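You operate a simulated robot arm through the tools that you are given. There is no shell and no other tool. Be economical: measure what you need, move in short steps, check, and stop when the job is done.

Carry out the task below with a simulated robot arm. There is one attempt and no reset: what you move stays moved.

JOB
Print PAID on the blue slip and VOID on the pink slip; put them in the green rack.
Fine: on the low cupboards; the dial ends at VOID; leave the printer on.

It is judged by the outcome, as a careful person would: the job done as asked, and still so three seconds after it is handed in. It fails if anything else is knocked over, pushed out of place, dropped, spilled or broken.

ROBOT AND FRAMES
A 7-joint arm with a two-finger parallel gripper, fixed in place. Base frame: the origin is at the foot of the arm, x ahead of it, y to its left, z up; the work surface is at about z = 0.754. Readings come in m, degrees, newtons and seconds.
Its first joint turns from -166.0 to 166.0 degrees. Payload 4.4 kg.
The TCP is the grasp point between the finger pads, 0.023 m short of the fingertips. In the tool frame z runs along the fingers and y along their closing line. The gripper opens to 0.094 m. The fingers are 0.038 m wide and 0.01 m thick; the gripper's body (0.054 by 0.096 m) begins 0.039 m behind the TCP.
Orientation is that of the tool frame in the base frame, as a unit quaternion [w, x, y, z]. With the fingers straight down and closing along the base's y, the tool's x points along the base's -x, its y along +y and its z along -z.

CONTROLS
- The arm moves only by the tool apply_moves. Its argument "plan" is a list of rows, each a list of 6 numbers: the shift along the tool's x, y, z in m, then the turn, a rotation vector about the tool's x, y, z in degrees. In form: [[x, y, z, rx, ry, rz], ...]. A call has 1 to 12 rows; each row shifts and turns the commanded pose from where the row before left it, along the tool's axes as they then stand. "gripper" is the finger opening in m, from 0 to 0.094, set as the call begins (left out, the last holds). A row lasts 0.2 s, in which the tool goes at most 0.05 m and 8.6 degrees; a call with a longer step from one row to the next is refused whole, and so is a gripper value outside its range. A pose out of reach is approached as far as the arm can. The call stops where the force on the tool passes 90 N (or 10 N more than at its start, if that is more) or the arm is blocked; 0.2 s more then pass. Each finger travels about 0.072 m/s and halts on what it meets, pressing with about 24 N; the grip force reading is that of the motor and also rises with nothing between the fingers. The clock runs only during rows and for 0.2 s after the last one: add rows that do not move to give the fingers time. It gives the time, the measured TCP pose, the force on the tool (base axes), the opening and the grip force at its end, in the units of the frame above (readings bear some noise), with the torque about the TCP (base axes, N m) and any sound that the robot's microphone picked up.
- Cameras (640 x 400 px; columns grow to the right, rows downward): "scene" is fixed at [0.2197, -0.4996, 1.5534]; the picture's right is [0.72, -0.69, 0.00], its down [-0.45, -0.47, -0.76] and it looks along [0.53, 0.55, -0.65] (base axes); focal length 315 px, centre (320, 200). "wrist" rides on the gripper at [0.087, 0.016, -0.074] in the tool frame; the picture's right is [-0.18, 0.98, 0.00], its down [-0.58, -0.11, -0.81] and it looks along [-0.79, -0.15, 0.59] (tool axes); focal length 243 px, centre (320, 200). There is no depth. A picture from a camera that has moved, and an enlarged one, comes with that camera's place and axes in the base frame and with its lens.
- camera(camera): a new picture of that camera. No time passes.
- enlarge(camera, box): a new picture of the part [left, top, right, bottom] of that camera's present view, enlarged. No time passes.
- sign_off(): hands the job in; it is judged then, once.

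Go step by step. Nothing tells you positions but the pictures and the camera data: compare them with the known pose of the tool, close in by small moves and look again before you grip or let go. The budget is 120 turns and 64 pictures, counting those below and the enlarged ones. Unless the task says otherwise, let go and move clear before handing in, and close with one line.

The tools are called after ">>>" by a JSON object that holds its "api" and its "payload". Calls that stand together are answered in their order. apply_moves: Moves the arm, as the interface text tells. Its arguments: {"type":"object","properties":{"plan":{"type":"array","items":{"type":"array","items":{"type":"number"}}},"gripper":{"type":"number"}},"required":["plan"]} The other tools are called the same way: camera (camera) takes a picture; enlarge (camera, box) takes an enlarged picture of a part of a camera's view; sign_off () hands the job in.

At the start:

```text
t: 0.0
position: [0.601, 0.2504, 1.1725]
orientation: [-0.001, 0.001, 1.0, 0.0]
contact_force: [0.2, -0.1, 0.2]
wrist_torque: [0.02, 0.01, -0.01]
gripper_width: 0.0941
grasp_force: 0.0
```

scene: 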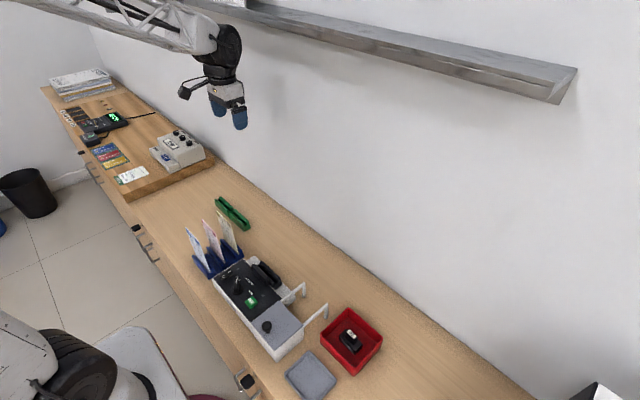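
wrist: 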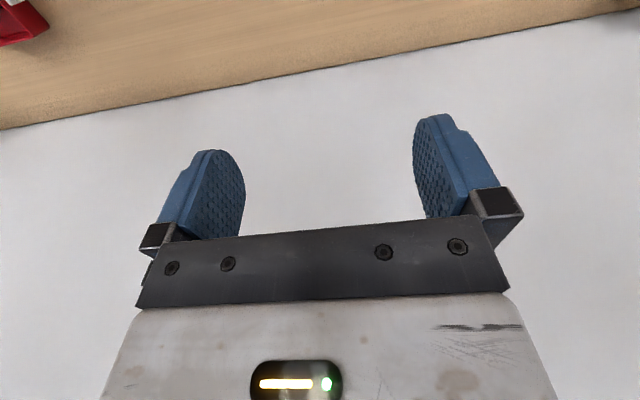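

I see a printer with a dial, a blue holder with slips, a small green rack behind it, and a red tray. I'll enlarge these areas before moving.

>>> {"api": "enlarge", "payload": {"camera": "scene", "box": [170, 180, 330, 280]}}

>>> {"api": "enlarge", "payload": {"camera": "scene", "box": [200, 250, 400, 400]}}

```text
4.00 times, centred on (250, 230) of scene
camera zoom: at [0.2197, -0.4996, 1.5534], right [0.72, -0.69, 0.0], down [-0.45, -0.47, -0.76], along [0.53, 0.55, -0.65], focal length 1258 px, centre (600, 80)
```

zoom: 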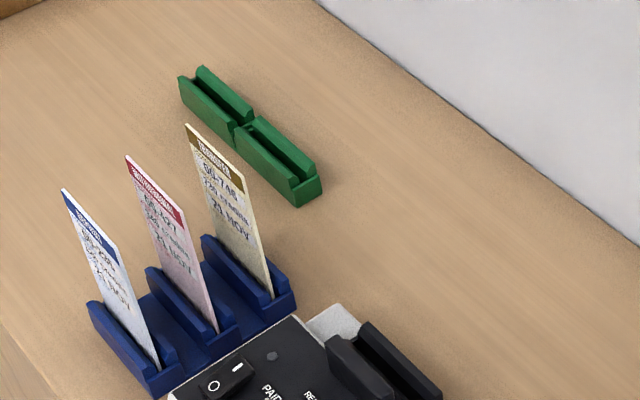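

```text
2.67 times, centred on (300, 325) of scene
camera zoom: at [0.2197, -0.4996, 1.5534], right [0.72, -0.69, 0.0], down [-0.45, -0.47, -0.76], along [0.53, 0.55, -0.65], focal length 839 px, centre (373, -133)
```

zoom: 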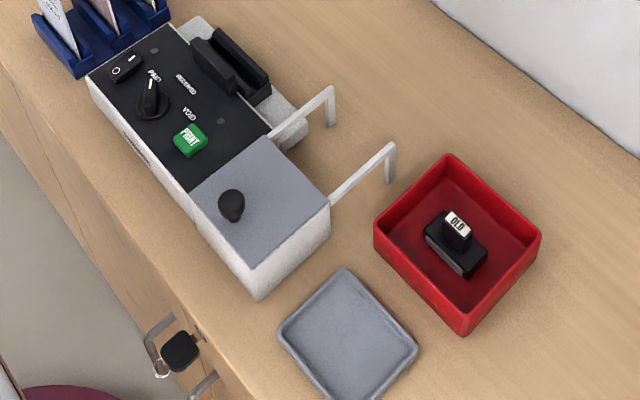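

The green rack is near (0.573, 0.33) with its slots along y, and the printer is near (0.40, -0.05). I'll move the wrist camera over the printer to look closer.

>>> {"api": "apply_moves", "payload": {"plan": [[0.0348, -0.0262, 0.009, 0, 0, 0], [0.0348, -0.0262, 0.009, 0, 0, 0], [0.0348, -0.0262, 0.009, 0, 0, 0], [0.0348, -0.0262, 0.009, 0, 0, 0], [0.0348, -0.0262, 0.009, 0, 0, 0], [0.0348, -0.0262, 0.009, 0, 0, 0], [0.0348, -0.0262, 0.009, 0, 0, 0], [0.0348, -0.0262, 0.009, 0, 0, 0], [0.0348, -0.0262, 0.009, 0, 0, 0], [0, 0, 0, 0, 8.5, 0], [0, 0, 0, 0, 8.5, 0], [0, 0, 0, 0, 8.5, 0]]}}

>>> {"api": "camera", "payload": {"camera": "wrist"}}

```text
t: 2.6
position: [0.2864, 0.0151, 1.0911]
orientation: [-0.221, -0.001, 0.975, 0.0]
contact_force: [0.1, -0.3, -0.2]
wrist_torque: [-0.02, 0.02, 0.02]
gripper_width: 0.0942
grasp_force: 0.1
```

```text
59 pictures are left
camera wrist: at [0.239, 0.0306, 1.1945], right [0.17, 0.98, -0.08], down [0.87, -0.11, 0.48], along [0.46, -0.15, -0.88], focal length 243 px, centre (320, 200)
```

wrist: 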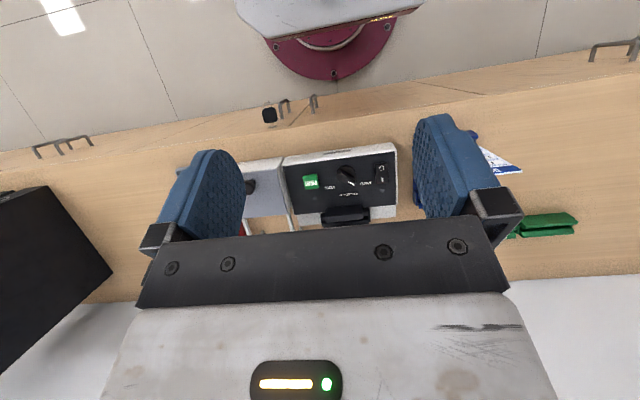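

The view is inverted (image down is base +x). The printer is centred, so I'll enlarge it.

>>> {"api": "enlarge", "payload": {"camera": "wrist", "box": [230, 130, 420, 240]}}

```text
3.37 times, centred on (325, 185) of wrist
camera zoom: at [0.239, 0.0306, 1.1945], right [0.17, 0.98, -0.08], down [0.87, -0.11, 0.48], along [0.46, -0.15, -0.88], focal length 817 px, centre (303, 250)
```

zoom: 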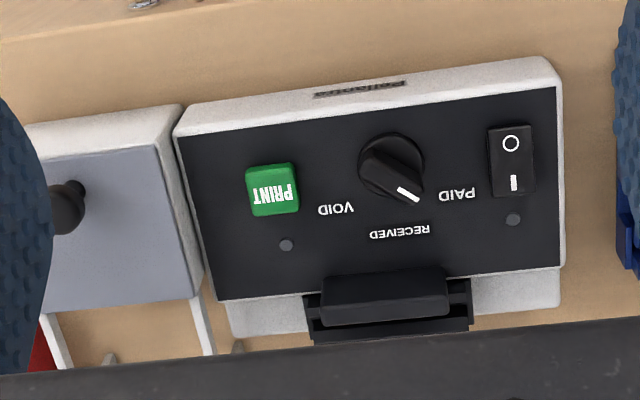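

The dial seems to point at PAID and the lamps are unlit. I'll go closer to check the switch and slot.

>>> {"api": "apply_moves", "payload": {"plan": [[-0.0359, 0, 0.0231, 0, 0, 0], [-0.0359, 0, 0.0231, 0, 0, 0], [-0.0359, 0, 0.0231, 0, 0, 0], [-0.0359, 0, 0.0231, 0, 0, 0]]}}

>>> {"api": "camera", "payload": {"camera": "wrist"}}

```text
t: 3.6
position: [0.3773, 0.0168, 0.9462]
orientation: [-0.221, 0.0, 0.975, 0.0]
contact_force: [-0.1, -0.1, -0.5]
wrist_torque: [-0.01, 0.0, -0.02]
gripper_width: 0.094
grasp_force: 0.0
```

```text
57 pictures are left
camera wrist: at [0.3283, 0.0326, 1.0492], right [0.17, 0.98, -0.08], down [0.87, -0.11, 0.48], along [0.46, -0.15, -0.87], focal length 243 px, centre (320, 200)
```

wrist: 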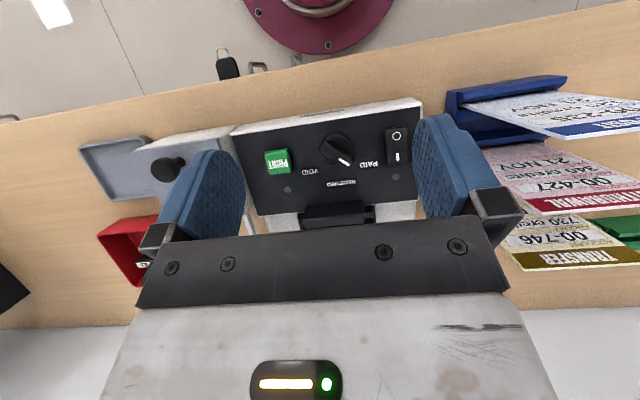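

>>> {"api": "enlarge", "payload": {"camera": "wrist", "box": [225, 90, 425, 235]}}

>>> {"api": "enlarge", "payload": {"camera": "wrist", "box": [430, 60, 640, 280]}}

```text
2.76 times, centred on (325, 162) of wrist
camera zoom: at [0.3283, 0.0326, 1.0492], right [0.17, 0.98, -0.08], down [0.87, -0.11, 0.48], along [0.46, -0.15, -0.87], focal length 669 px, centre (306, 303)
```

zoom: 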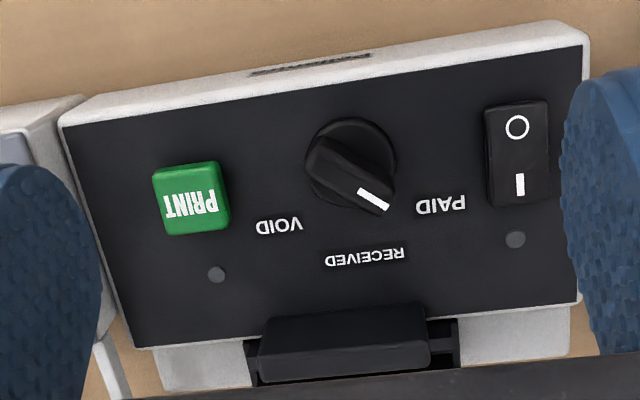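

```text
1.82 times, centred on (535, 170) of wrist
camera zoom: at [0.3283, 0.0326, 1.0492], right [0.17, 0.98, -0.08], down [0.87, -0.11, 0.48], along [0.46, -0.15, -0.87], focal length 441 px, centre (-71, 254)
```

zoom: 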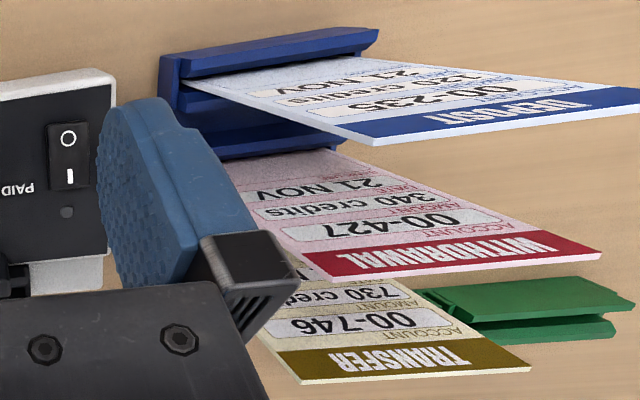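

The rocker looks to be off (the I side is raised and the lamp is dark). The dial points at PAID. I'll straighten up, close the fingers and hover over the I end of the rocker at (0.417, 0.077).

>>> {"api": "apply_moves", "payload": {"gripper": 0, "plan": [[0, 0, 0, 0, -8.5, 0], [0, 0, 0, 0, -8.5, 0], [0, 0, 0, 0, -8.5, 0], [-0.0137, 0.02, 0.0287, 0, 0, 0], [-0.0137, 0.02, 0.0287, 0, 0, 0], [-0.0137, 0.02, 0.0287, 0, 0, 0]]}}

>>> {"api": "camera", "payload": {"camera": "wrist"}}

>>> {"api": "enlarge", "payload": {"camera": "scene", "box": [180, 200, 340, 320]}}

```text
t: 5.0
position: [0.4189, 0.0743, 0.8591]
orientation: [0.001, -0.001, 1.0, 0.0]
contact_force: [0.4, 0.8, 0.8]
wrist_torque: [0.03, 0.01, 0.0]
gripper_width: 0.0
grasp_force: 24.2
```

```text
54 pictures are left
camera wrist: at [0.3312, 0.0904, 0.932], right [0.18, 0.98, 0.0], down [0.58, -0.11, 0.81], along [0.79, -0.15, -0.59], focal length 243 px, centre (320, 200)
```

wrist: 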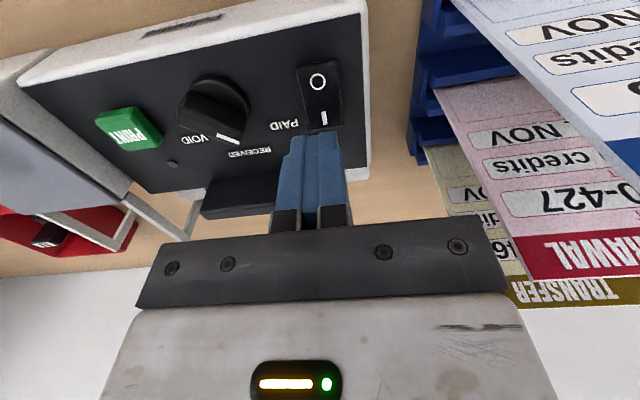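

```text
3.33 times, centred on (260, 260) of scene
camera zoom: at [0.2197, -0.4996, 1.5534], right [0.72, -0.69, 0.0], down [-0.45, -0.47, -0.76], along [0.53, 0.55, -0.65], focal length 1049 px, centre (520, 0)
```

zoom: 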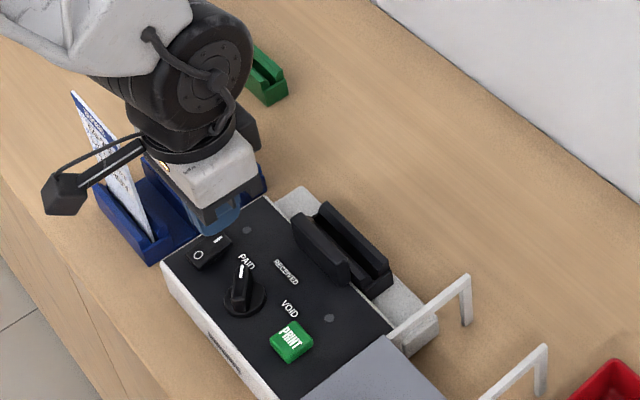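

The fingertip lines up with the I end. I'll descend slowly.

>>> {"api": "apply_moves", "payload": {"plan": [[0, 0.002, 0.01, 0, 0, 0], [0, 0, 0.008, 0, 0, 0], [0, 0, 0.003, 0, 0, 0]]}}

```text
t: 5.8
position: [0.4179, 0.0763, 0.8395]
orientation: [0.0, 0.001, 1.0, 0.0]
contact_force: [0.2, -0.1, -0.1]
wrist_torque: [0.01, 0.01, 0.01]
gripper_width: 0.0003
grasp_force: 23.9
```

>>> {"api": "apply_moves", "payload": {"plan": [[0, 0, 0.003, 0, 0, 0], [0, 0, 0.003, 0, 0, 0]]}}

>>> {"api": "enlarge", "payload": {"camera": "wrist", "box": [230, 50, 410, 170]}}

```text
t: 6.4
position: [0.4191, 0.0752, 0.8354]
orientation: [0.001, -0.001, 1.0, 0.0]
contact_force: [-20.6, -2.1, 49.3]
wrist_torque: [-0.03, 1.12, -0.08]
gripper_width: 0.0
grasp_force: 24.2
```

```text
3.33 times, centred on (320, 110) of wrist
camera zoom: at [0.3303, 0.0925, 0.9079], right [0.18, 0.98, 0.0], down [0.58, -0.11, 0.81], along [0.79, -0.15, -0.59], focal length 809 px, centre (320, 500)
```

zoom: 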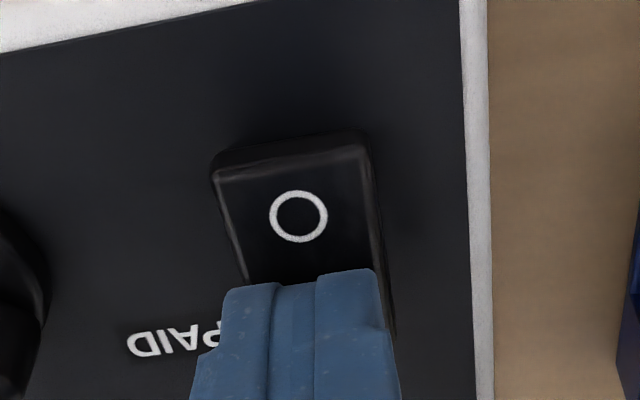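

There was firm contact of about 50 N. I'll lift and check the lamp and rocker.

>>> {"api": "apply_moves", "payload": {"plan": [[0, 0, -0.02, 0, 0, 0], [0.02, 0, -0.02, 0, 0, 0], [0.03, 0, -0.02, 0, 0, 0]]}}

>>> {"api": "camera", "payload": {"camera": "wrist"}}

>>> {"api": "enlarge", "payload": {"camera": "scene", "box": [210, 240, 310, 320]}}

```text
t: 7.2
position: [0.3675, 0.0777, 0.8926]
orientation: [0.0, 0.0, 1.0, 0.0]
contact_force: [-0.5, 0.5, 0.6]
wrist_torque: [0.02, 0.0, -0.01]
gripper_width: 0.0
grasp_force: 24.0
```

```text
51 pictures are left
camera wrist: at [0.2798, 0.0934, 0.9662], right [0.18, 0.98, 0.0], down [0.58, -0.11, 0.81], along [0.79, -0.15, -0.59], focal length 243 px, centre (320, 200)
```

wrist: 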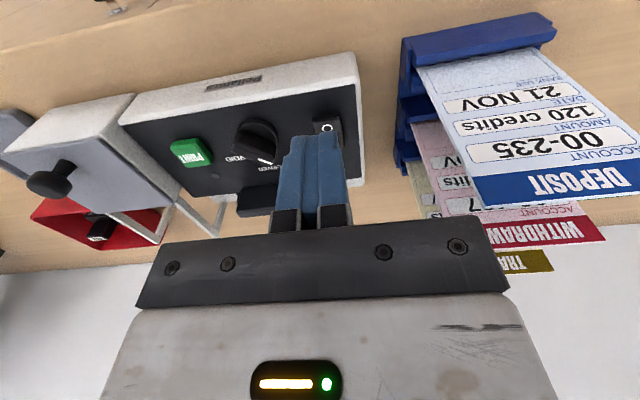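

```text
5.00 times, centred on (260, 280) of scene
camera zoom: at [0.2197, -0.4996, 1.5534], right [0.72, -0.69, 0.0], down [-0.45, -0.47, -0.76], along [0.53, 0.55, -0.65], focal length 1573 px, centre (620, -200)
```

zoom: 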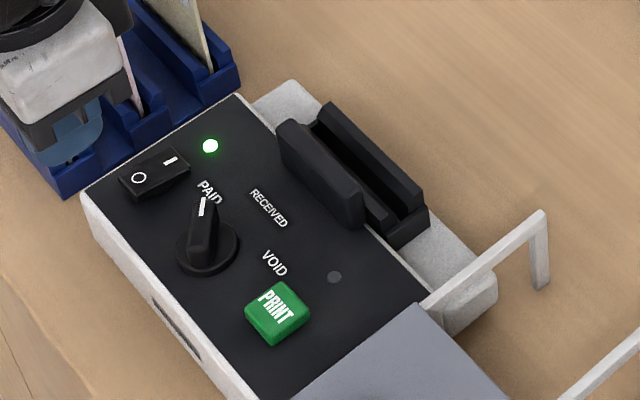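

The power lamp is now green. Next I'll raise and yaw the gripper 90° so that it closes along base x, across the slips.

>>> {"api": "apply_moves", "payload": {"gripper": 0.05, "plan": [[0, 0, -0.045, 0, 0, 0], [0, 0, -0.045, 0, 0, 0], [0, 0, -0.045, 0, 0, 0], [0, 0, 0, 0, 0, -8.5], [0, 0, 0, 0, 0, -8.5], [0, 0, 0, 0, 0, -8.5], [0, 0, 0, 0, 0, -8.5], [0, 0, 0, 0, 0, -8.5], [0, 0, 0, 0, 0, -8.5], [0, 0, 0, 0, 0, -8.5], [0, 0, 0, 0, 0, -8.5], [0, 0, 0, 0, 0, -8.5]]}}

>>> {"api": "apply_moves", "payload": {"plan": [[0, 0, 0, 0, 0, -6.75], [0, 0, 0, 0, 0, -6.75], [-0.025, -0.003, 0, 0, 0, 0], [-0.025, -0.003, 0, 0, 0, 0], [-0.025, -0.003, 0, 0, 0, 0], [-0.025, -0.003, 0, 0, 0, 0]]}}

>>> {"api": "camera", "payload": {"camera": "wrist"}}

```text
t: 9.8
position: [0.3684, 0.0765, 1.031]
orientation: [0.0, -0.62, 0.785, 0.0]
contact_force: [0.7, 0.9, -0.1]
wrist_torque: [0.0, 0.01, -0.01]
gripper_width: 0.0502
grasp_force: 0.2
```

```text
t: 11.2
position: [0.3805, 0.1764, 1.0287]
orientation: [-0.001, 0.707, -0.707, 0.0]
contact_force: [0.0, 0.2, 0.4]
wrist_torque: [0.0, -0.03, -0.01]
gripper_width: 0.05
grasp_force: 0.1
```

```text
49 pictures are left
camera wrist: at [0.3624, 0.0895, 1.1022], right [-0.98, 0.18, 0.0], down [0.11, 0.58, 0.81], along [0.15, 0.79, -0.59], focal length 243 px, centre (320, 200)
```

wrist: 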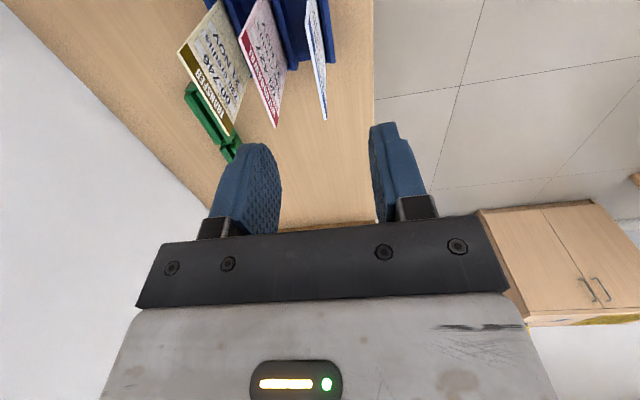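

>>> {"api": "enlarge", "payload": {"camera": "wrist", "box": [160, 0, 400, 150]}}

```text
2.67 times, centred on (280, 75) of wrist
camera zoom: at [0.3624, 0.0895, 1.1022], right [-0.98, 0.18, 0.0], down [0.11, 0.58, 0.81], along [0.15, 0.79, -0.59], focal length 647 px, centre (427, 533)
```

zoom: 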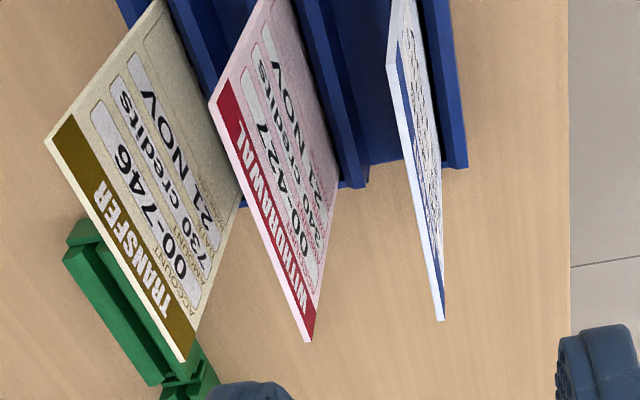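

The blue slip is at x≈0.3835, y≈0.187, with its top at z≈0.91. I'll lower the fingers over it and check before gripping.

>>> {"api": "apply_moves", "payload": {"plan": [[-0.005, -0.0015, 0.03, 0, 0, 0], [-0.0046, -0.0015, 0.03, 0, 0, 0], [0, 0, 0.03, 0, 0, 0], [0, 0, 0.02, 0, 0, 0], [0, 0, 0.018, 0, 0, 0]]}}

>>> {"api": "camera", "payload": {"camera": "wrist"}}

>>> {"api": "enlarge", "payload": {"camera": "scene", "box": [130, 180, 290, 280]}}

```text
t: 12.4
position: [0.3838, 0.187, 0.9019]
orientation: [0.001, -0.707, 0.707, 0.0]
contact_force: [-0.1, -0.8, 0.1]
wrist_torque: [0.03, -0.02, -0.01]
gripper_width: 0.0501
grasp_force: 0.0
```

```text
47 pictures are left
camera wrist: at [0.3656, 0.1002, 0.9749], right [-0.98, 0.18, 0.0], down [0.11, 0.58, 0.81], along [0.15, 0.79, -0.59], focal length 243 px, centre (320, 200)
```

wrist: 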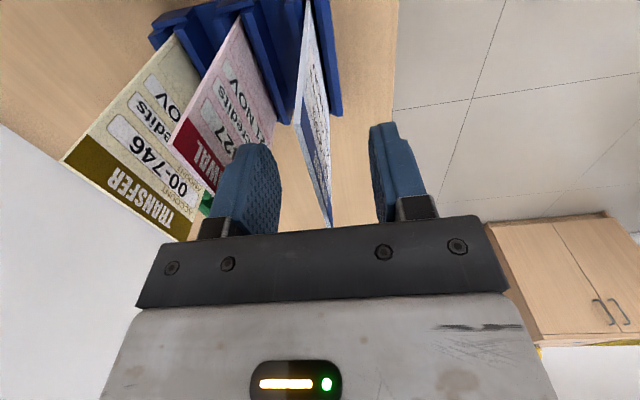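

```text
4.00 times, centred on (210, 230) of scene
camera zoom: at [0.2197, -0.4996, 1.5534], right [0.72, -0.69, 0.0], down [-0.45, -0.47, -0.76], along [0.53, 0.55, -0.65], focal length 1258 px, centre (760, 80)
```

zoom: 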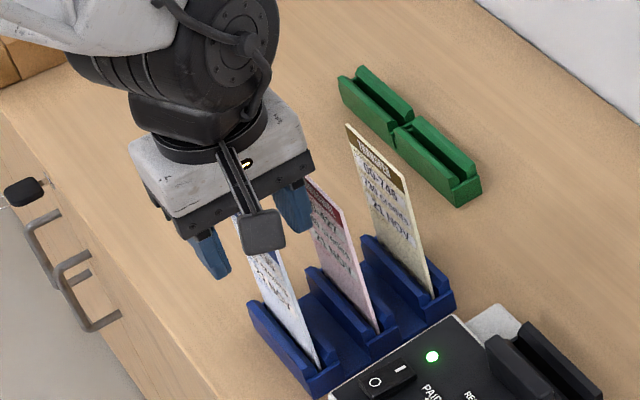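

The slip is between the pads, with its top at z≈0.904. I'll go 12 mm lower and close.

>>> {"api": "apply_moves", "payload": {"plan": [[0, 0.001, 0.012, 0, 0, 0]]}}

>>> {"api": "apply_moves", "payload": {"gripper": 0, "plan": [[0, 0, 0, 0, 0, 0], [0, 0, 0, 0, 0, 0], [0, 0, 0, 0, 0, 0]]}}

>>> {"api": "camera", "payload": {"camera": "wrist"}}

```text
t: 12.8
position: [0.3842, 0.1872, 0.8893]
orientation: [0.0, 0.708, -0.706, 0.001]
contact_force: [0.0, 0.1, 0.0]
wrist_torque: [0.01, -0.02, 0.03]
gripper_width: 0.0501
grasp_force: 0.0
```

```text
t: 13.6
position: [0.383, 0.1877, 0.89]
orientation: [0.001, 0.707, -0.707, 0.001]
contact_force: [0.5, 0.7, 2.1]
wrist_torque: [0.01, -0.12, 0.01]
gripper_width: 0.0015
grasp_force: 24.2
```

```text
45 pictures are left
camera wrist: at [0.3655, 0.1003, 0.9629], right [-0.98, 0.18, 0.0], down [0.11, 0.58, 0.81], along [0.15, 0.79, -0.59], focal length 243 px, centre (320, 200)
```

wrist: 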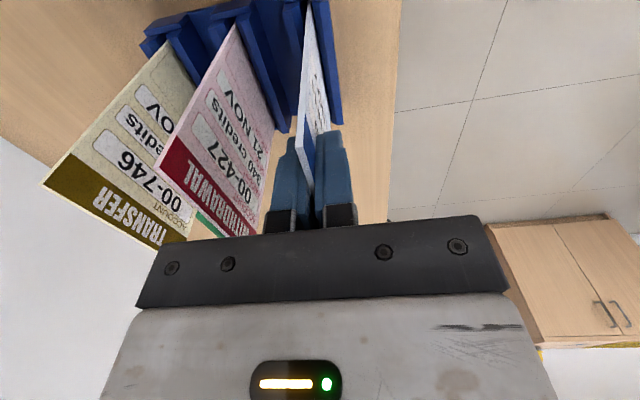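

The slip is gripped (1.5 mm). I'll lift it straight up and out.

>>> {"api": "apply_moves", "payload": {"plan": [[0, 0, -0.02, 0, 0, 0], [0, 0, -0.03, 0, 0, 0], [0, 0, -0.04, 0, 0, 0], [0, 0, -0.04, 0, 0, 0], [0, 0, -0.04, 0, 0, 0]]}}

>>> {"api": "camera", "payload": {"camera": "wrist"}}

>>> {"api": "enlarge", "payload": {"camera": "scene", "box": [130, 130, 330, 290]}}

```text
t: 14.8
position: [0.3834, 0.1862, 1.0602]
orientation: [-0.001, 0.708, -0.707, 0.0]
contact_force: [0.4, 0.1, -0.8]
wrist_torque: [0.01, -0.02, -0.03]
gripper_width: 0.0013
grasp_force: 24.5
```

```text
44 pictures are left
camera wrist: at [0.3651, 0.0994, 1.1335], right [-0.98, 0.18, 0.0], down [0.11, 0.58, 0.81], along [0.15, 0.79, -0.59], focal length 243 px, centre (320, 200)
```

wrist: 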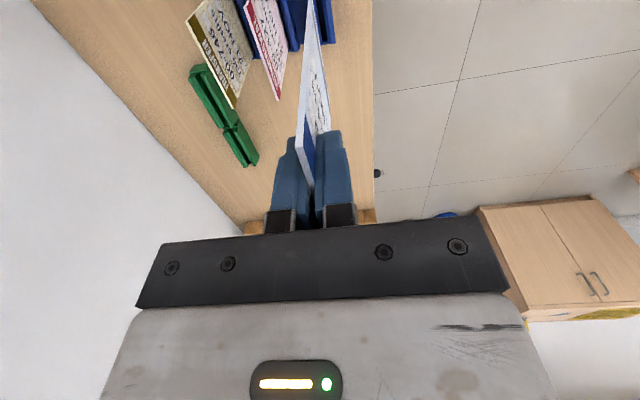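

```text
2.50 times, centred on (230, 210) of scene
camera zoom: at [0.2197, -0.4996, 1.5534], right [0.72, -0.69, 0.0], down [-0.45, -0.47, -0.76], along [0.53, 0.55, -0.65], focal length 786 px, centre (545, 175)
```

zoom: 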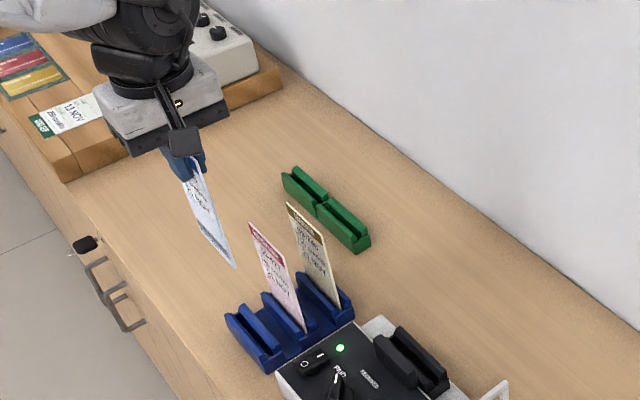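

The slip's bottom edge is about 0.13 m below the TCP. I'll move over to the printer slot and look.

>>> {"api": "apply_moves", "payload": {"plan": [[0.045, 0, 0, 0, 0, 0], [0.045, 0, 0, 0, 0, 0], [0.045, 0, 0, 0, 0, 0], [0.01, -0.045, 0, 0, 0, 0], [0, -0.045, 0, 0, 0, 0], [0, 0, 0, 0, 0, 0]]}}

>>> {"api": "camera", "payload": {"camera": "wrist"}}

>>> {"api": "enlarge", "payload": {"camera": "scene", "box": [200, 180, 340, 320]}}

```text
t: 16.2
position: [0.4706, 0.0412, 1.0605]
orientation: [0.0, -0.707, 0.707, 0.0]
contact_force: [1.1, -0.1, 0.2]
wrist_torque: [-0.02, 0.04, 0.01]
gripper_width: 0.0017
grasp_force: 24.0
```

```text
42 pictures are left
camera wrist: at [0.4532, -0.0448, 1.1332], right [-0.98, 0.18, 0.0], down [0.11, 0.58, 0.81], along [0.15, 0.79, -0.59], focal length 243 px, centre (320, 200)
```

wrist: 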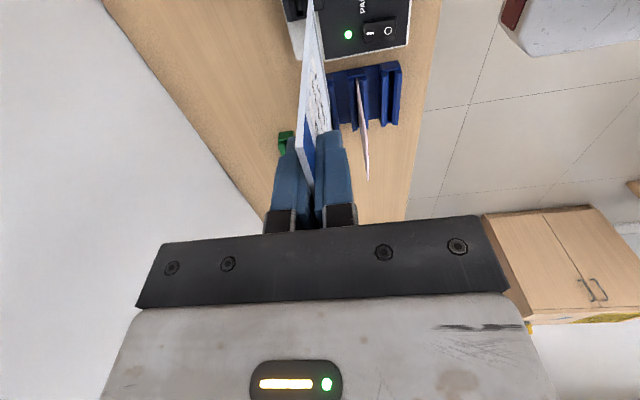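

```text
2.86 times, centred on (270, 250) of scene
camera zoom: at [0.2197, -0.4996, 1.5534], right [0.72, -0.69, 0.0], down [-0.45, -0.47, -0.76], along [0.53, 0.55, -0.65], focal length 899 px, centre (463, 57)
```

zoom: 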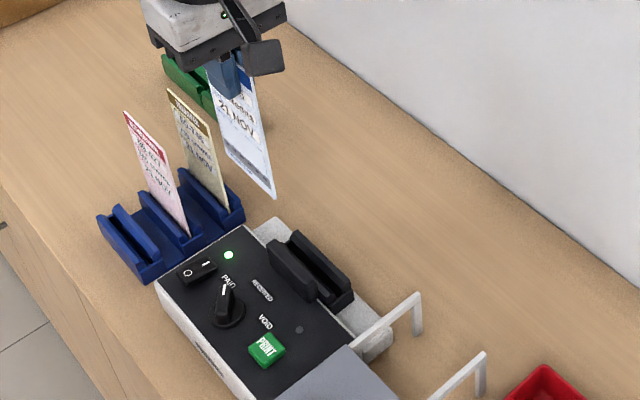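

I'll shift back a bit so the camera gets a clear view of the slot without the slip in the way.

>>> {"api": "apply_moves", "payload": {"plan": [[0.04, 0.025, 0, 0, 0, 0], [0.04, 0.025, 0, 0, 0, 0], [0.04, 0, 0, 0, 0, 0], [0, 0, 0, 0, 0, 0]]}}

>>> {"api": "enlarge", "payload": {"camera": "wrist", "box": [160, 0, 420, 160]}}

```text
t: 17.2
position: [0.4219, -0.0785, 1.0587]
orientation: [0.0, -0.707, 0.707, -0.001]
contact_force: [-0.2, -0.2, -0.4]
wrist_torque: [0.0, 0.01, -0.03]
gripper_width: 0.0016
grasp_force: 23.5
```

```text
2.46 times, centred on (290, 80) of wrist
camera zoom: at [0.4034, -0.1651, 1.1314], right [-0.98, 0.18, 0.0], down [0.11, 0.58, 0.81], along [0.15, 0.79, -0.59], focal length 597 px, centre (394, 495)
```

zoom: 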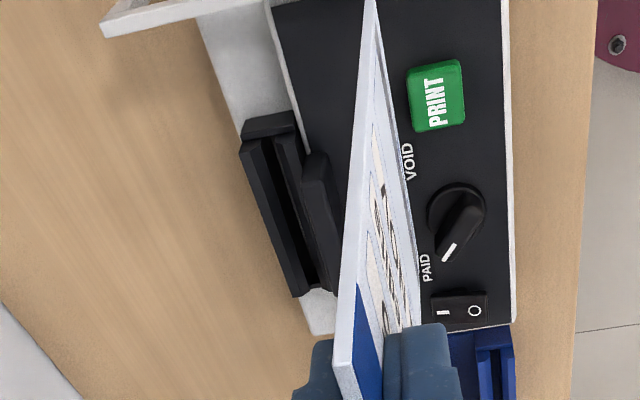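

>>> {"api": "enlarge", "payload": {"camera": "wrist", "box": [240, 30, 320, 140]}}

>>> {"api": "enlarge", "payload": {"camera": "scene", "box": [250, 245, 300, 295]}}

```text
3.64 times, centred on (280, 85) of wrist
camera zoom: at [0.4034, -0.1651, 1.1314], right [-0.98, 0.18, 0.0], down [0.11, 0.58, 0.81], along [0.15, 0.79, -0.59], focal length 882 px, centre (466, 618)
```

zoom: 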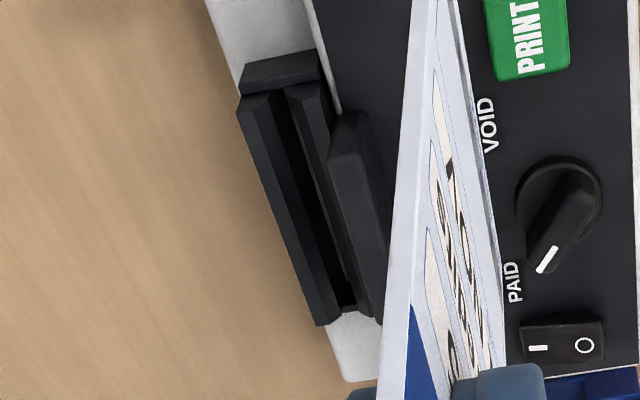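

```text
8.00 times, centred on (275, 270) of scene
camera zoom: at [0.2197, -0.4996, 1.5534], right [0.72, -0.69, 0.0], down [-0.45, -0.47, -0.76], along [0.53, 0.55, -0.65], focal length 2517 px, centre (680, -360)
```

zoom: 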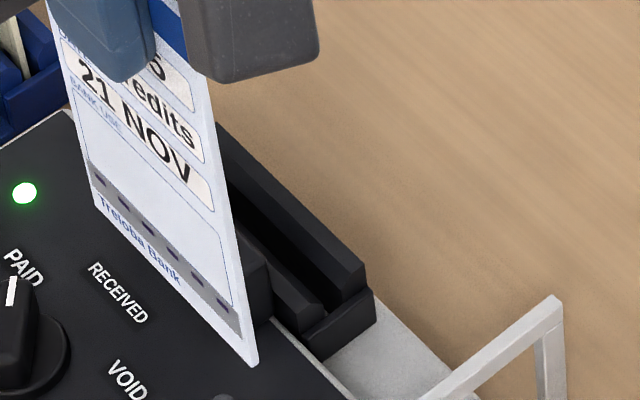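

The slot groove runs along y at x≈0.492, centred near y≈0, top at z≈0.81. I'll position the slip above it and lower it to hover just over the groove.

>>> {"api": "apply_moves", "payload": {"plan": [[-0.0265, -0.0235, 0, 0, 0, 0], [-0.0265, -0.0235, 0, 0, 0, 0], [-0.0265, -0.0235, 0, 0, 0, 0], [0, 0, 0.03, 0, 0, 0], [0, 0, 0.03, 0, 0, 0], [0, 0, 0.02, 0, 0, 0], [0, 0, 0, 0, 0, 0]]}}

>>> {"api": "enlarge", "payload": {"camera": "wrist", "box": [240, 0, 400, 120]}}

>>> {"api": "enlarge", "payload": {"camera": "scene", "box": [240, 220, 310, 300]}}

```text
t: 18.8
position: [0.4944, -0.0012, 0.9794]
orientation: [0.0, 0.708, -0.707, 0.001]
contact_force: [-0.5, -0.5, -0.3]
wrist_torque: [0.0, -0.01, -0.01]
gripper_width: 0.0019
grasp_force: 24.0
```

```text
3.33 times, centred on (320, 60) of wrist
camera zoom: at [0.4763, -0.0864, 1.0516], right [-0.98, 0.18, 0.0], down [0.11, 0.58, 0.81], along [0.15, 0.79, -0.59], focal length 809 px, centre (320, 667)
```

zoom: 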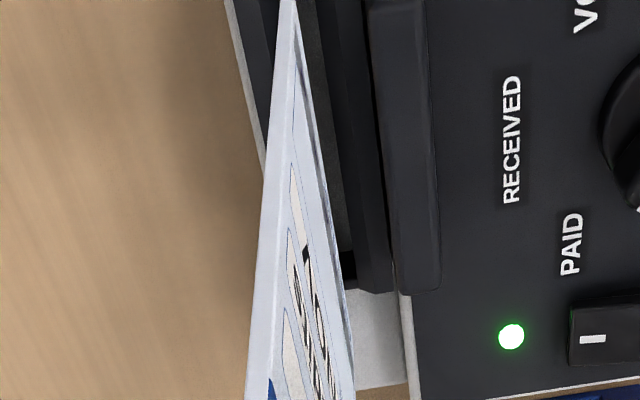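

```text
5.00 times, centred on (275, 260) of scene
camera zoom: at [0.2197, -0.4996, 1.5534], right [0.72, -0.69, 0.0], down [-0.45, -0.47, -0.76], along [0.53, 0.55, -0.65], focal length 1573 px, centre (545, -100)
```

zoom: 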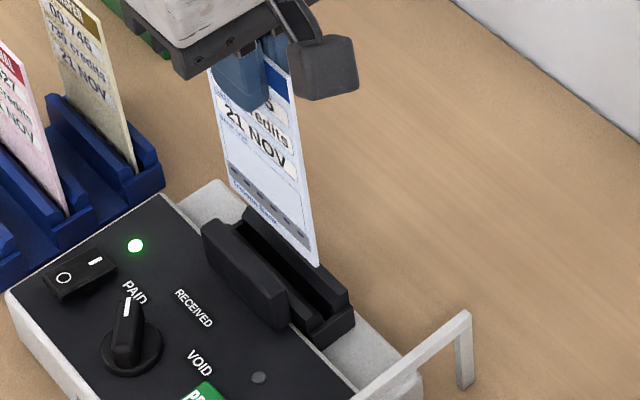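

I'll nudge to x≈0.492 and lower the bottom edge to just above the groove, then look.

>>> {"api": "apply_moves", "payload": {"plan": [[0, 0.0024, 0.015, 0, 0, 0], [0, 0, 0.015, 0, 0, 0], [0, 0, 0, 0, 0, 0]]}}

>>> {"api": "enlarge", "payload": {"camera": "scene", "box": [255, 240, 305, 290]}}

>>> {"api": "enlarge", "payload": {"camera": "wrist", "box": [260, 0, 380, 100]}}

```text
t: 19.6
position: [0.4909, 0.0013, 0.9489]
orientation: [0.001, 0.707, -0.707, 0.001]
contact_force: [0.5, -0.1, 0.5]
wrist_torque: [0.0, 0.0, 0.03]
gripper_width: 0.0015
grasp_force: 23.8
```

```text
8.00 times, centred on (280, 265) of scene
camera zoom: at [0.2197, -0.4996, 1.5534], right [0.72, -0.69, 0.0], down [-0.45, -0.47, -0.76], along [0.53, 0.55, -0.65], focal length 2517 px, centre (640, -320)
```

zoom: 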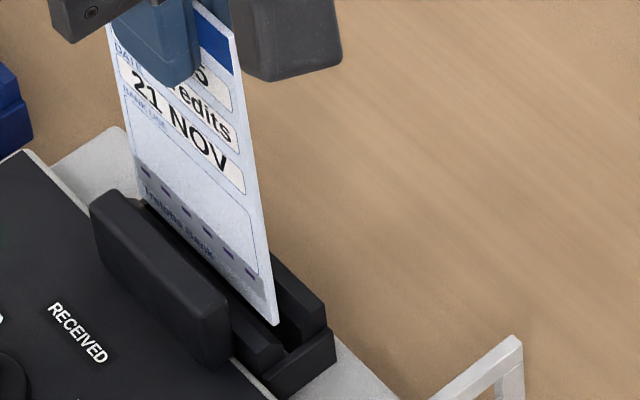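

```text
4.00 times, centred on (320, 50) of wrist
camera zoom: at [0.4733, -0.0862, 1.0214], right [-0.98, 0.18, 0.0], down [0.11, 0.58, 0.81], along [0.15, 0.79, -0.59], focal length 970 px, centre (320, 800)
```

zoom: 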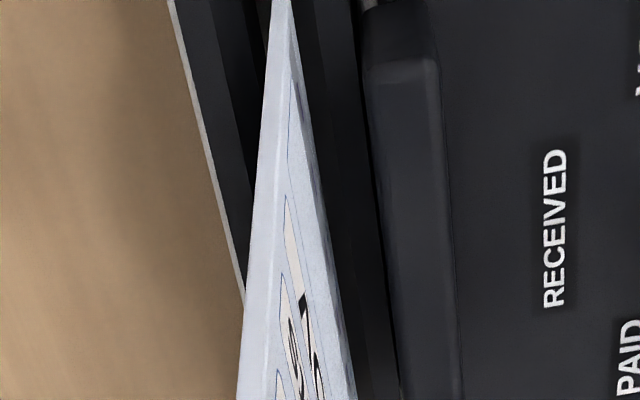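

The slip seems a touch close to the front bar. I'll shift +2 mm in x and lower in small steps.

>>> {"api": "apply_moves", "payload": {"plan": [[0, -0.002, 0.004, 0, 0, 0], [0, 0, 0.005, 0, 0, 0], [0, 0, 0, 0, 0, 0]]}}

>>> {"api": "enlarge", "payload": {"camera": "scene", "box": [270, 262, 300, 292]}}

```text
t: 20.4
position: [0.491, -0.0004, 0.9394]
orientation: [0.0, 0.707, -0.707, 0.0]
contact_force: [0.8, 0.3, 1.1]
wrist_torque: [-0.02, -0.06, -0.02]
gripper_width: 0.0014
grasp_force: 23.7
```

```text
13.33 times, centred on (285, 277) of scene
camera zoom: at [0.2197, -0.4996, 1.5534], right [0.72, -0.69, 0.0], down [-0.45, -0.47, -0.76], along [0.53, 0.55, -0.65], focal length 4195 px, centre (787, -827)
```

zoom: 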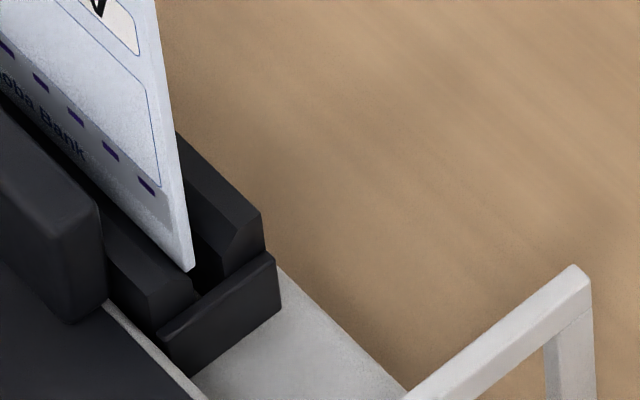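

No contact yet, and the corner sits 1.5–2 mm toward the front bar. I'll shift +x 2 mm and continue down gently.

>>> {"api": "apply_moves", "payload": {"plan": [[0, -0.002, 0, 0, 0, 0], [0, 0, 0.002, 0, 0, 0], [0, 0, 0.002, 0, 0, 0], [0, 0, 0, 0, 0, 0]]}}

>>> {"api": "enlarge", "payload": {"camera": "scene", "box": [270, 262, 300, 292]}}

```text
t: 21.4
position: [0.494, -0.0003, 0.9352]
orientation: [-0.001, -0.707, 0.707, 0.0]
contact_force: [0.3, 0.3, -0.3]
wrist_torque: [0.03, -0.04, 0.0]
gripper_width: 0.0018
grasp_force: 24.3
```

```text
13.33 times, centred on (285, 277) of scene
camera zoom: at [0.2197, -0.4996, 1.5534], right [0.72, -0.69, 0.0], down [-0.45, -0.47, -0.76], along [0.53, 0.55, -0.65], focal length 4195 px, centre (787, -827)
```

zoom: 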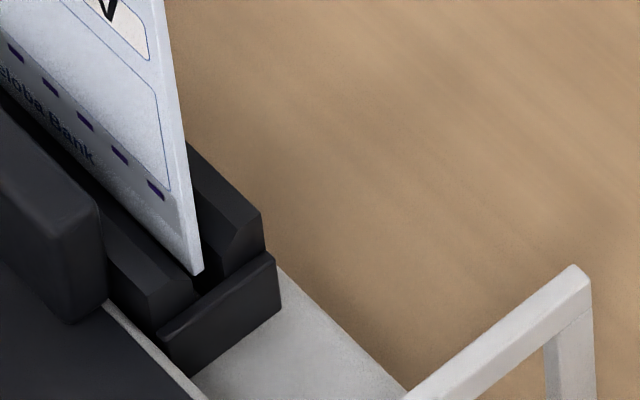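

>>> {"api": "apply_moves", "payload": {"plan": [[0, 0, 0.002, 0, 0, 0], [0, 0, 0.002, 0, 0, 0], [0, 0, 0.002, 0, 0, 0], [0, 0, 0, 0, 0, 0]]}}

>>> {"api": "enlarge", "payload": {"camera": "scene", "box": [270, 262, 300, 292]}}

```text
t: 22.4
position: [0.4948, 0.0008, 0.9307]
orientation: [0.0, -0.707, 0.707, 0.0]
contact_force: [0.3, 0.1, 0.0]
wrist_torque: [0.01, 0.01, 0.0]
gripper_width: 0.0017
grasp_force: 24.2
```

```text
13.33 times, centred on (285, 277) of scene
camera zoom: at [0.2197, -0.4996, 1.5534], right [0.72, -0.69, 0.0], down [-0.45, -0.47, -0.76], along [0.53, 0.55, -0.65], focal length 4195 px, centre (787, -827)
```

zoom: 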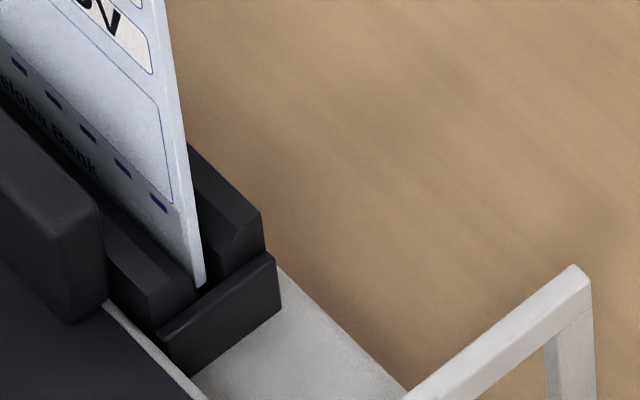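

The edge is entering the groove with no force. I'll continue down.

>>> {"api": "apply_moves", "payload": {"plan": [[0, 0, 0.003, 0, 0, 0], [0, 0, 0.003, 0, 0, 0], [0, 0, 0.003, 0, 0, 0], [0, 0, 0, 0, 0, 0]]}}

>>> {"api": "enlarge", "payload": {"camera": "scene", "box": [255, 240, 305, 290]}}

```text
t: 23.4
position: [0.4945, 0.0012, 0.9221]
orientation: [0.0, 0.707, -0.707, 0.0]
contact_force: [-0.1, -0.5, -0.3]
wrist_torque: [0.02, -0.02, 0.02]
gripper_width: 0.0017
grasp_force: 24.6
```

```text
8.00 times, centred on (280, 265) of scene
camera zoom: at [0.2197, -0.4996, 1.5534], right [0.72, -0.69, 0.0], down [-0.45, -0.47, -0.76], along [0.53, 0.55, -0.65], focal length 2517 px, centre (640, -320)
```

zoom: 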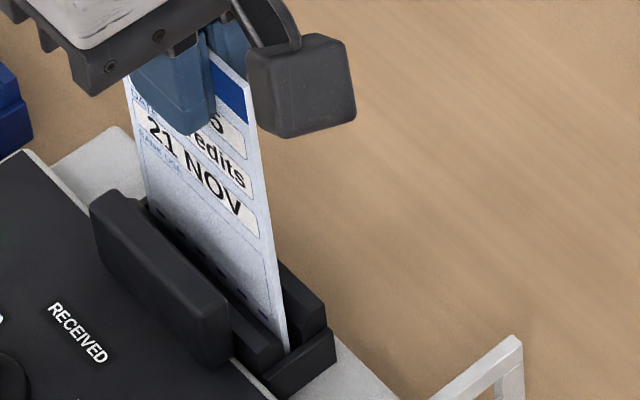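

The slip is in the groove. I'll keep lowering in small steps until it touches the floor.

>>> {"api": "apply_moves", "payload": {"plan": [[0, 0, 0.003, 0, 0, 0], [0, 0, 0.003, 0, 0, 0], [0, 0, 0.002, 0, 0, 0], [0, 0, 0, 0, 0, 0]]}}

```text
t: 24.4
position: [0.496, 0.0, 0.913]
orientation: [0.001, -0.707, 0.708, 0.0]
contact_force: [-1.2, -0.4, 23.7]
wrist_torque: [0.02, 0.11, 0.0]
gripper_width: 0.0018
grasp_force: 23.4
```

It has reached the floor (24 N up). I'll relieve slightly, release and lift clear.

>>> {"api": "apply_moves", "payload": {"plan": [[0, 0, -0.001, 0, 0, 0], [0, 0, 0, 0, 0, 0]]}}

>>> {"api": "apply_moves", "payload": {"gripper": 0.04, "plan": [[0, 0, 0, 0, 0, 0], [0, 0, 0, 0, 0, 0], [0, 0, -0.03, 0, 0, 0], [0, 0, -0.04, 0, 0, 0], [0, 0, -0.04, 0, 0, 0]]}}

>>> {"api": "enlarge", "payload": {"camera": "scene", "box": [220, 210, 320, 310]}}

```text
t: 25.0
position: [0.4923, -0.0009, 0.9144]
orientation: [0.0, 0.708, -0.706, 0.0]
contact_force: [0.8, 0.5, 16.5]
wrist_torque: [-0.04, -0.18, -0.05]
gripper_width: 0.0018
grasp_force: 23.6
```

```text
t: 26.2
position: [0.4926, 0.0008, 1.0235]
orientation: [0.0, -0.707, 0.707, 0.0]
contact_force: [-0.5, -0.2, 0.4]
wrist_torque: [0.0, 0.0, 0.03]
gripper_width: 0.0401
grasp_force: 0.1
```

```text
4.00 times, centred on (270, 260) of scene
camera zoom: at [0.2197, -0.4996, 1.5534], right [0.72, -0.69, 0.0], down [-0.45, -0.47, -0.76], along [0.53, 0.55, -0.65], focal length 1258 px, centre (520, -40)
```

zoom: 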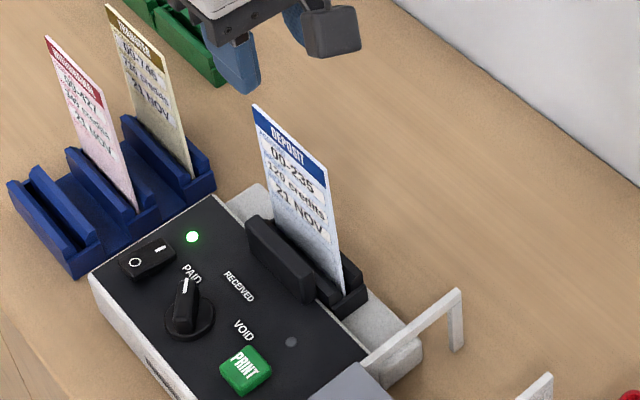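

The blue slip stands in the slot. Next I'll press PRINT at about (0.405, -0.045) with closed fingers.

>>> {"api": "apply_moves", "payload": {"gripper": 0, "plan": [[0.0157, 0.0292, 0, 0, 0, 0], [0.0157, 0.0292, 0, 0, 0, 0], [0.0157, 0.0292, 0, 0, 0, 0], [0, 0, 0.045, 0, 0, 0], [0, 0, 0.045, 0, 0, 0], [0, 0, 0.045, 0, 0, 0], [0, 0, 0.025, 0, 0, 0], [0, 0, 0, 0, 0, 0]]}}

>>> {"api": "enlarge", "payload": {"camera": "wrist", "box": [220, 40, 420, 180]}}

>>> {"api": "enlarge", "payload": {"camera": "scene", "box": [220, 240, 320, 330]}}

```text
t: 28.0
position: [0.4047, -0.0494, 0.8628]
orientation: [0.0, -0.707, 0.708, 0.001]
contact_force: [0.8, -0.3, -0.5]
wrist_torque: [-0.03, 0.03, -0.02]
gripper_width: 0.0
grasp_force: 23.3
```

```text
2.86 times, centred on (320, 110) of wrist
camera zoom: at [0.3881, -0.1345, 0.9358], right [-0.98, 0.18, 0.0], down [0.11, 0.58, 0.81], along [0.15, 0.79, -0.59], focal length 693 px, centre (320, 457)
```

zoom: 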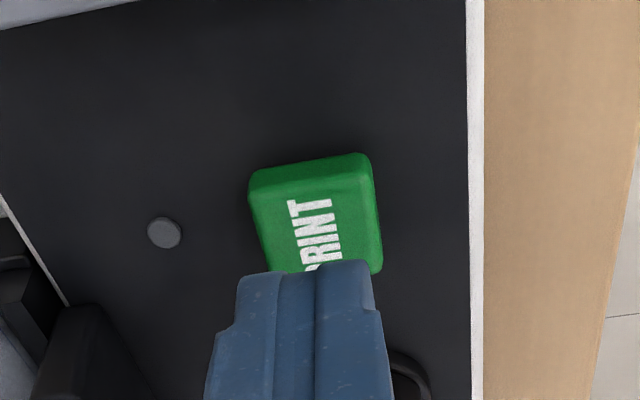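

```text
4.44 times, centred on (270, 285) of scene
camera zoom: at [0.2197, -0.4996, 1.5534], right [0.72, -0.69, 0.0], down [-0.45, -0.47, -0.76], along [0.53, 0.55, -0.65], focal length 1398 px, centre (542, -178)
```

zoom: 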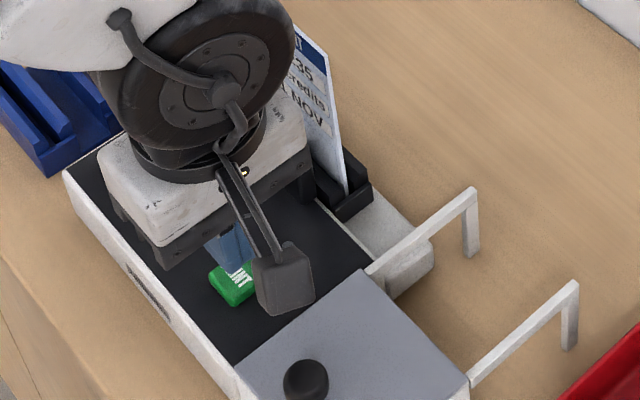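

The fingertip is directly above PRINT. I'll press in small steps.

>>> {"api": "apply_moves", "payload": {"plan": [[0, 0, 0.01, 0, 0, 0], [0, 0, 0.009, 0, 0, 0], [0, 0, 0.003, 0, 0, 0]]}}

```text
t: 28.8
position: [0.4071, -0.0476, 0.8412]
orientation: [0.0, -0.707, 0.707, 0.001]
contact_force: [-0.1, -0.1, -0.1]
wrist_torque: [-0.04, -0.01, -0.05]
gripper_width: 0.0
grasp_force: 24.1
```

>>> {"api": "apply_moves", "payload": {"plan": [[0, 0, 0.003, 0, 0, 0], [0, 0, 0.002, 0, 0, 0]]}}

```text
t: 29.4
position: [0.407, -0.0475, 0.837]
orientation: [0.0, -0.707, 0.707, 0.0]
contact_force: [0.7, 0.0, 0.4]
wrist_torque: [0.03, 0.01, 0.02]
gripper_width: 0.0001
grasp_force: 24.1
```

>>> {"api": "apply_moves", "payload": {"plan": [[0, 0, 0.002, 0, 0, 0], [0, 0, 0.002, 0, 0, 0]]}}

```text
t: 30.0
position: [0.4068, -0.0471, 0.8321]
orientation: [0.0, -0.707, 0.707, 0.0]
contact_force: [1.5, -0.3, 1.7]
wrist_torque: [0.0, 0.0, -0.04]
gripper_width: 0.0
grasp_force: 24.1
heard: click
```

I heard a click. I'll lift off, wait, and check the slip and lamp.

>>> {"api": "apply_moves", "payload": {"plan": [[0, 0, -0.03, 0, 0, 0], [0, 0, -0.045, 0, 0, 0], [0, 0, -0.045, 0, 0, 0], [0, 0.03, -0.03, 0, 0, 0], [0, 0.04, 0, 0, 0, 0], [0, 0.04, 0, 0, 0, 0]]}}

>>> {"api": "enlarge", "payload": {"camera": "scene", "box": [220, 220, 320, 320]}}

```text
t: 31.4
position: [0.2963, -0.0477, 0.9832]
orientation: [0.001, 0.707, -0.707, 0.001]
contact_force: [0.6, 0.1, 0.1]
wrist_torque: [0.02, -0.01, -0.01]
gripper_width: 0.0
grasp_force: 24.0
```

```text
4.00 times, centred on (270, 270) of scene
camera zoom: at [0.2197, -0.4996, 1.5534], right [0.72, -0.69, 0.0], down [-0.45, -0.47, -0.76], along [0.53, 0.55, -0.65], focal length 1258 px, centre (520, -80)
```

zoom: 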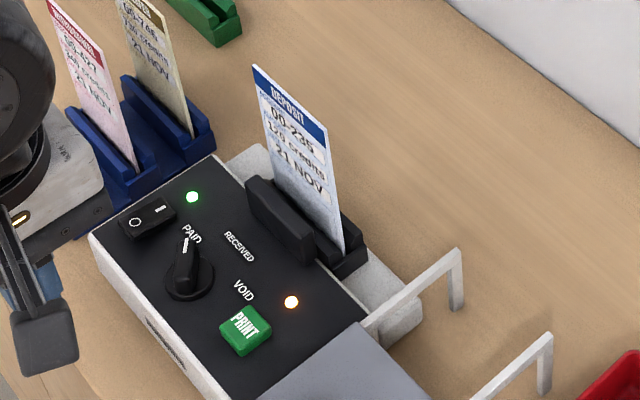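

An amber lamp is lit, which could mean busy or a fault. I'll wait a few seconds.

>>> {"api": "apply_moves", "payload": {"plan": [[0, 0, 0, 0, 0, 0], [0, 0, 0, 0, 0, 0], [0, 0, 0, 0, 0, 0], [0, 0, 0, 0, 0, 0], [0, 0, 0, 0, 0, 0], [0, 0, 0, 0, 0, 0], [0, 0, 0, 0, 0, 0], [0, 0, 0, 0, 0, 0], [0, 0, 0, 0, 0, 0], [0, 0, 0, 0, 0, 0], [0, 0, 0, 0, 0, 0], [0, 0, 0, 0, 0, 0]]}}

>>> {"api": "enlarge", "payload": {"camera": "scene", "box": [220, 220, 320, 320]}}

```text
t: 34.0
position: [0.2968, -0.0476, 0.9832]
orientation: [0.0, -0.707, 0.707, 0.0]
contact_force: [0.0, -0.2, 0.4]
wrist_torque: [-0.01, -0.01, -0.01]
gripper_width: 0.0
grasp_force: 24.5
```

```text
4.00 times, centred on (270, 270) of scene
camera zoom: at [0.2197, -0.4996, 1.5534], right [0.72, -0.69, 0.0], down [-0.45, -0.47, -0.76], along [0.53, 0.55, -0.65], focal length 1258 px, centre (520, -80)
```

zoom: 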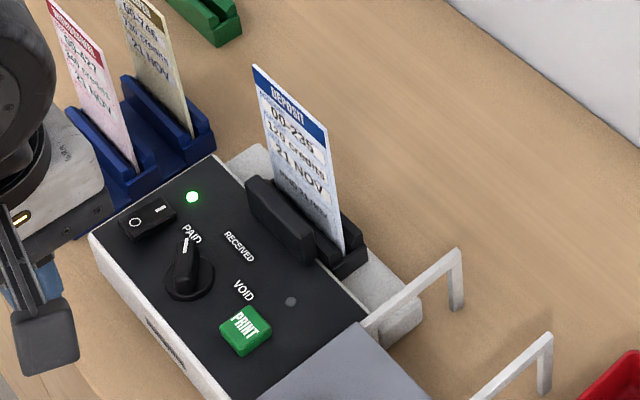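

The amber lamp went out, so the print should be done. I'll go back and pick up the blue slip.

>>> {"api": "apply_moves", "payload": {"gripper": 0.04, "plan": [[0, 0, -0.04, 0, 0, 0], [-0.0095, -0.0393, 0, 0, 0, 0], [-0.0095, -0.0393, 0, 0, 0, 0], [-0.0095, -0.0393, 0, 0, 0, 0], [-0.0095, -0.0393, 0, 0, 0, 0], [-0.0095, -0.0393, 0, 0, 0, 0], [0, 0, 0.036, 0, 0, 0], [0, 0, 0.036, 0, 0, 0], [0, 0, 0.037, 0, 0, 0], [0, 0, 0, 0, 0, 0]]}}

>>> {"api": "apply_moves", "payload": {"gripper": 0, "plan": [[0, 0, 0, 0, 0, 0], [0, 0, 0, 0, 0, 0], [0, 0, 0, 0, 0, 0]]}}

>>> {"api": "apply_moves", "payload": {"plan": [[0, 0, -0.01, 0, 0, 0], [0, 0, -0.02, 0, 0, 0], [0, 0, -0.03, 0, 0, 0], [0, 0, -0.04, 0, 0, 0], [0, 0, -0.04, 0, 0, 0]]}}

>>> {"api": "enlarge", "payload": {"camera": "scene", "box": [220, 170, 320, 290]}}

```text
t: 36.2
position: [0.4935, 0.0012, 0.9137]
orientation: [0.0, -0.707, 0.707, 0.0]
contact_force: [0.1, 0.1, -0.8]
wrist_torque: [-0.03, -0.01, 0.03]
gripper_width: 0.0399
grasp_force: 0.0
```

```text
t: 37.0
position: [0.4937, 0.0011, 0.9154]
orientation: [0.0, 0.707, -0.707, 0.001]
contact_force: [0.4, 0.3, 0.6]
wrist_torque: [-0.04, -0.01, -0.03]
gripper_width: 0.0018
grasp_force: 24.5
```

```text
t: 38.2
position: [0.4933, 0.0024, 1.0538]
orientation: [-0.001, 0.707, -0.707, -0.001]
contact_force: [0.0, 0.1, -0.7]
wrist_torque: [0.0, 0.02, 0.04]
gripper_width: 0.0017
grasp_force: 23.7
```

```text
3.33 times, centred on (270, 230) of scene
camera zoom: at [0.2197, -0.4996, 1.5534], right [0.72, -0.69, 0.0], down [-0.45, -0.47, -0.76], along [0.53, 0.55, -0.65], focal length 1049 px, centre (487, 100)
```

zoom: 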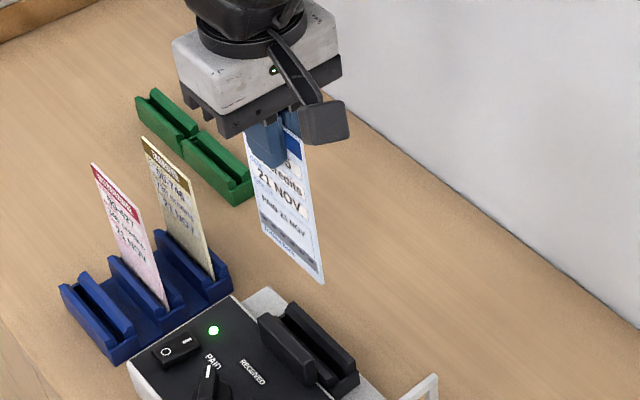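

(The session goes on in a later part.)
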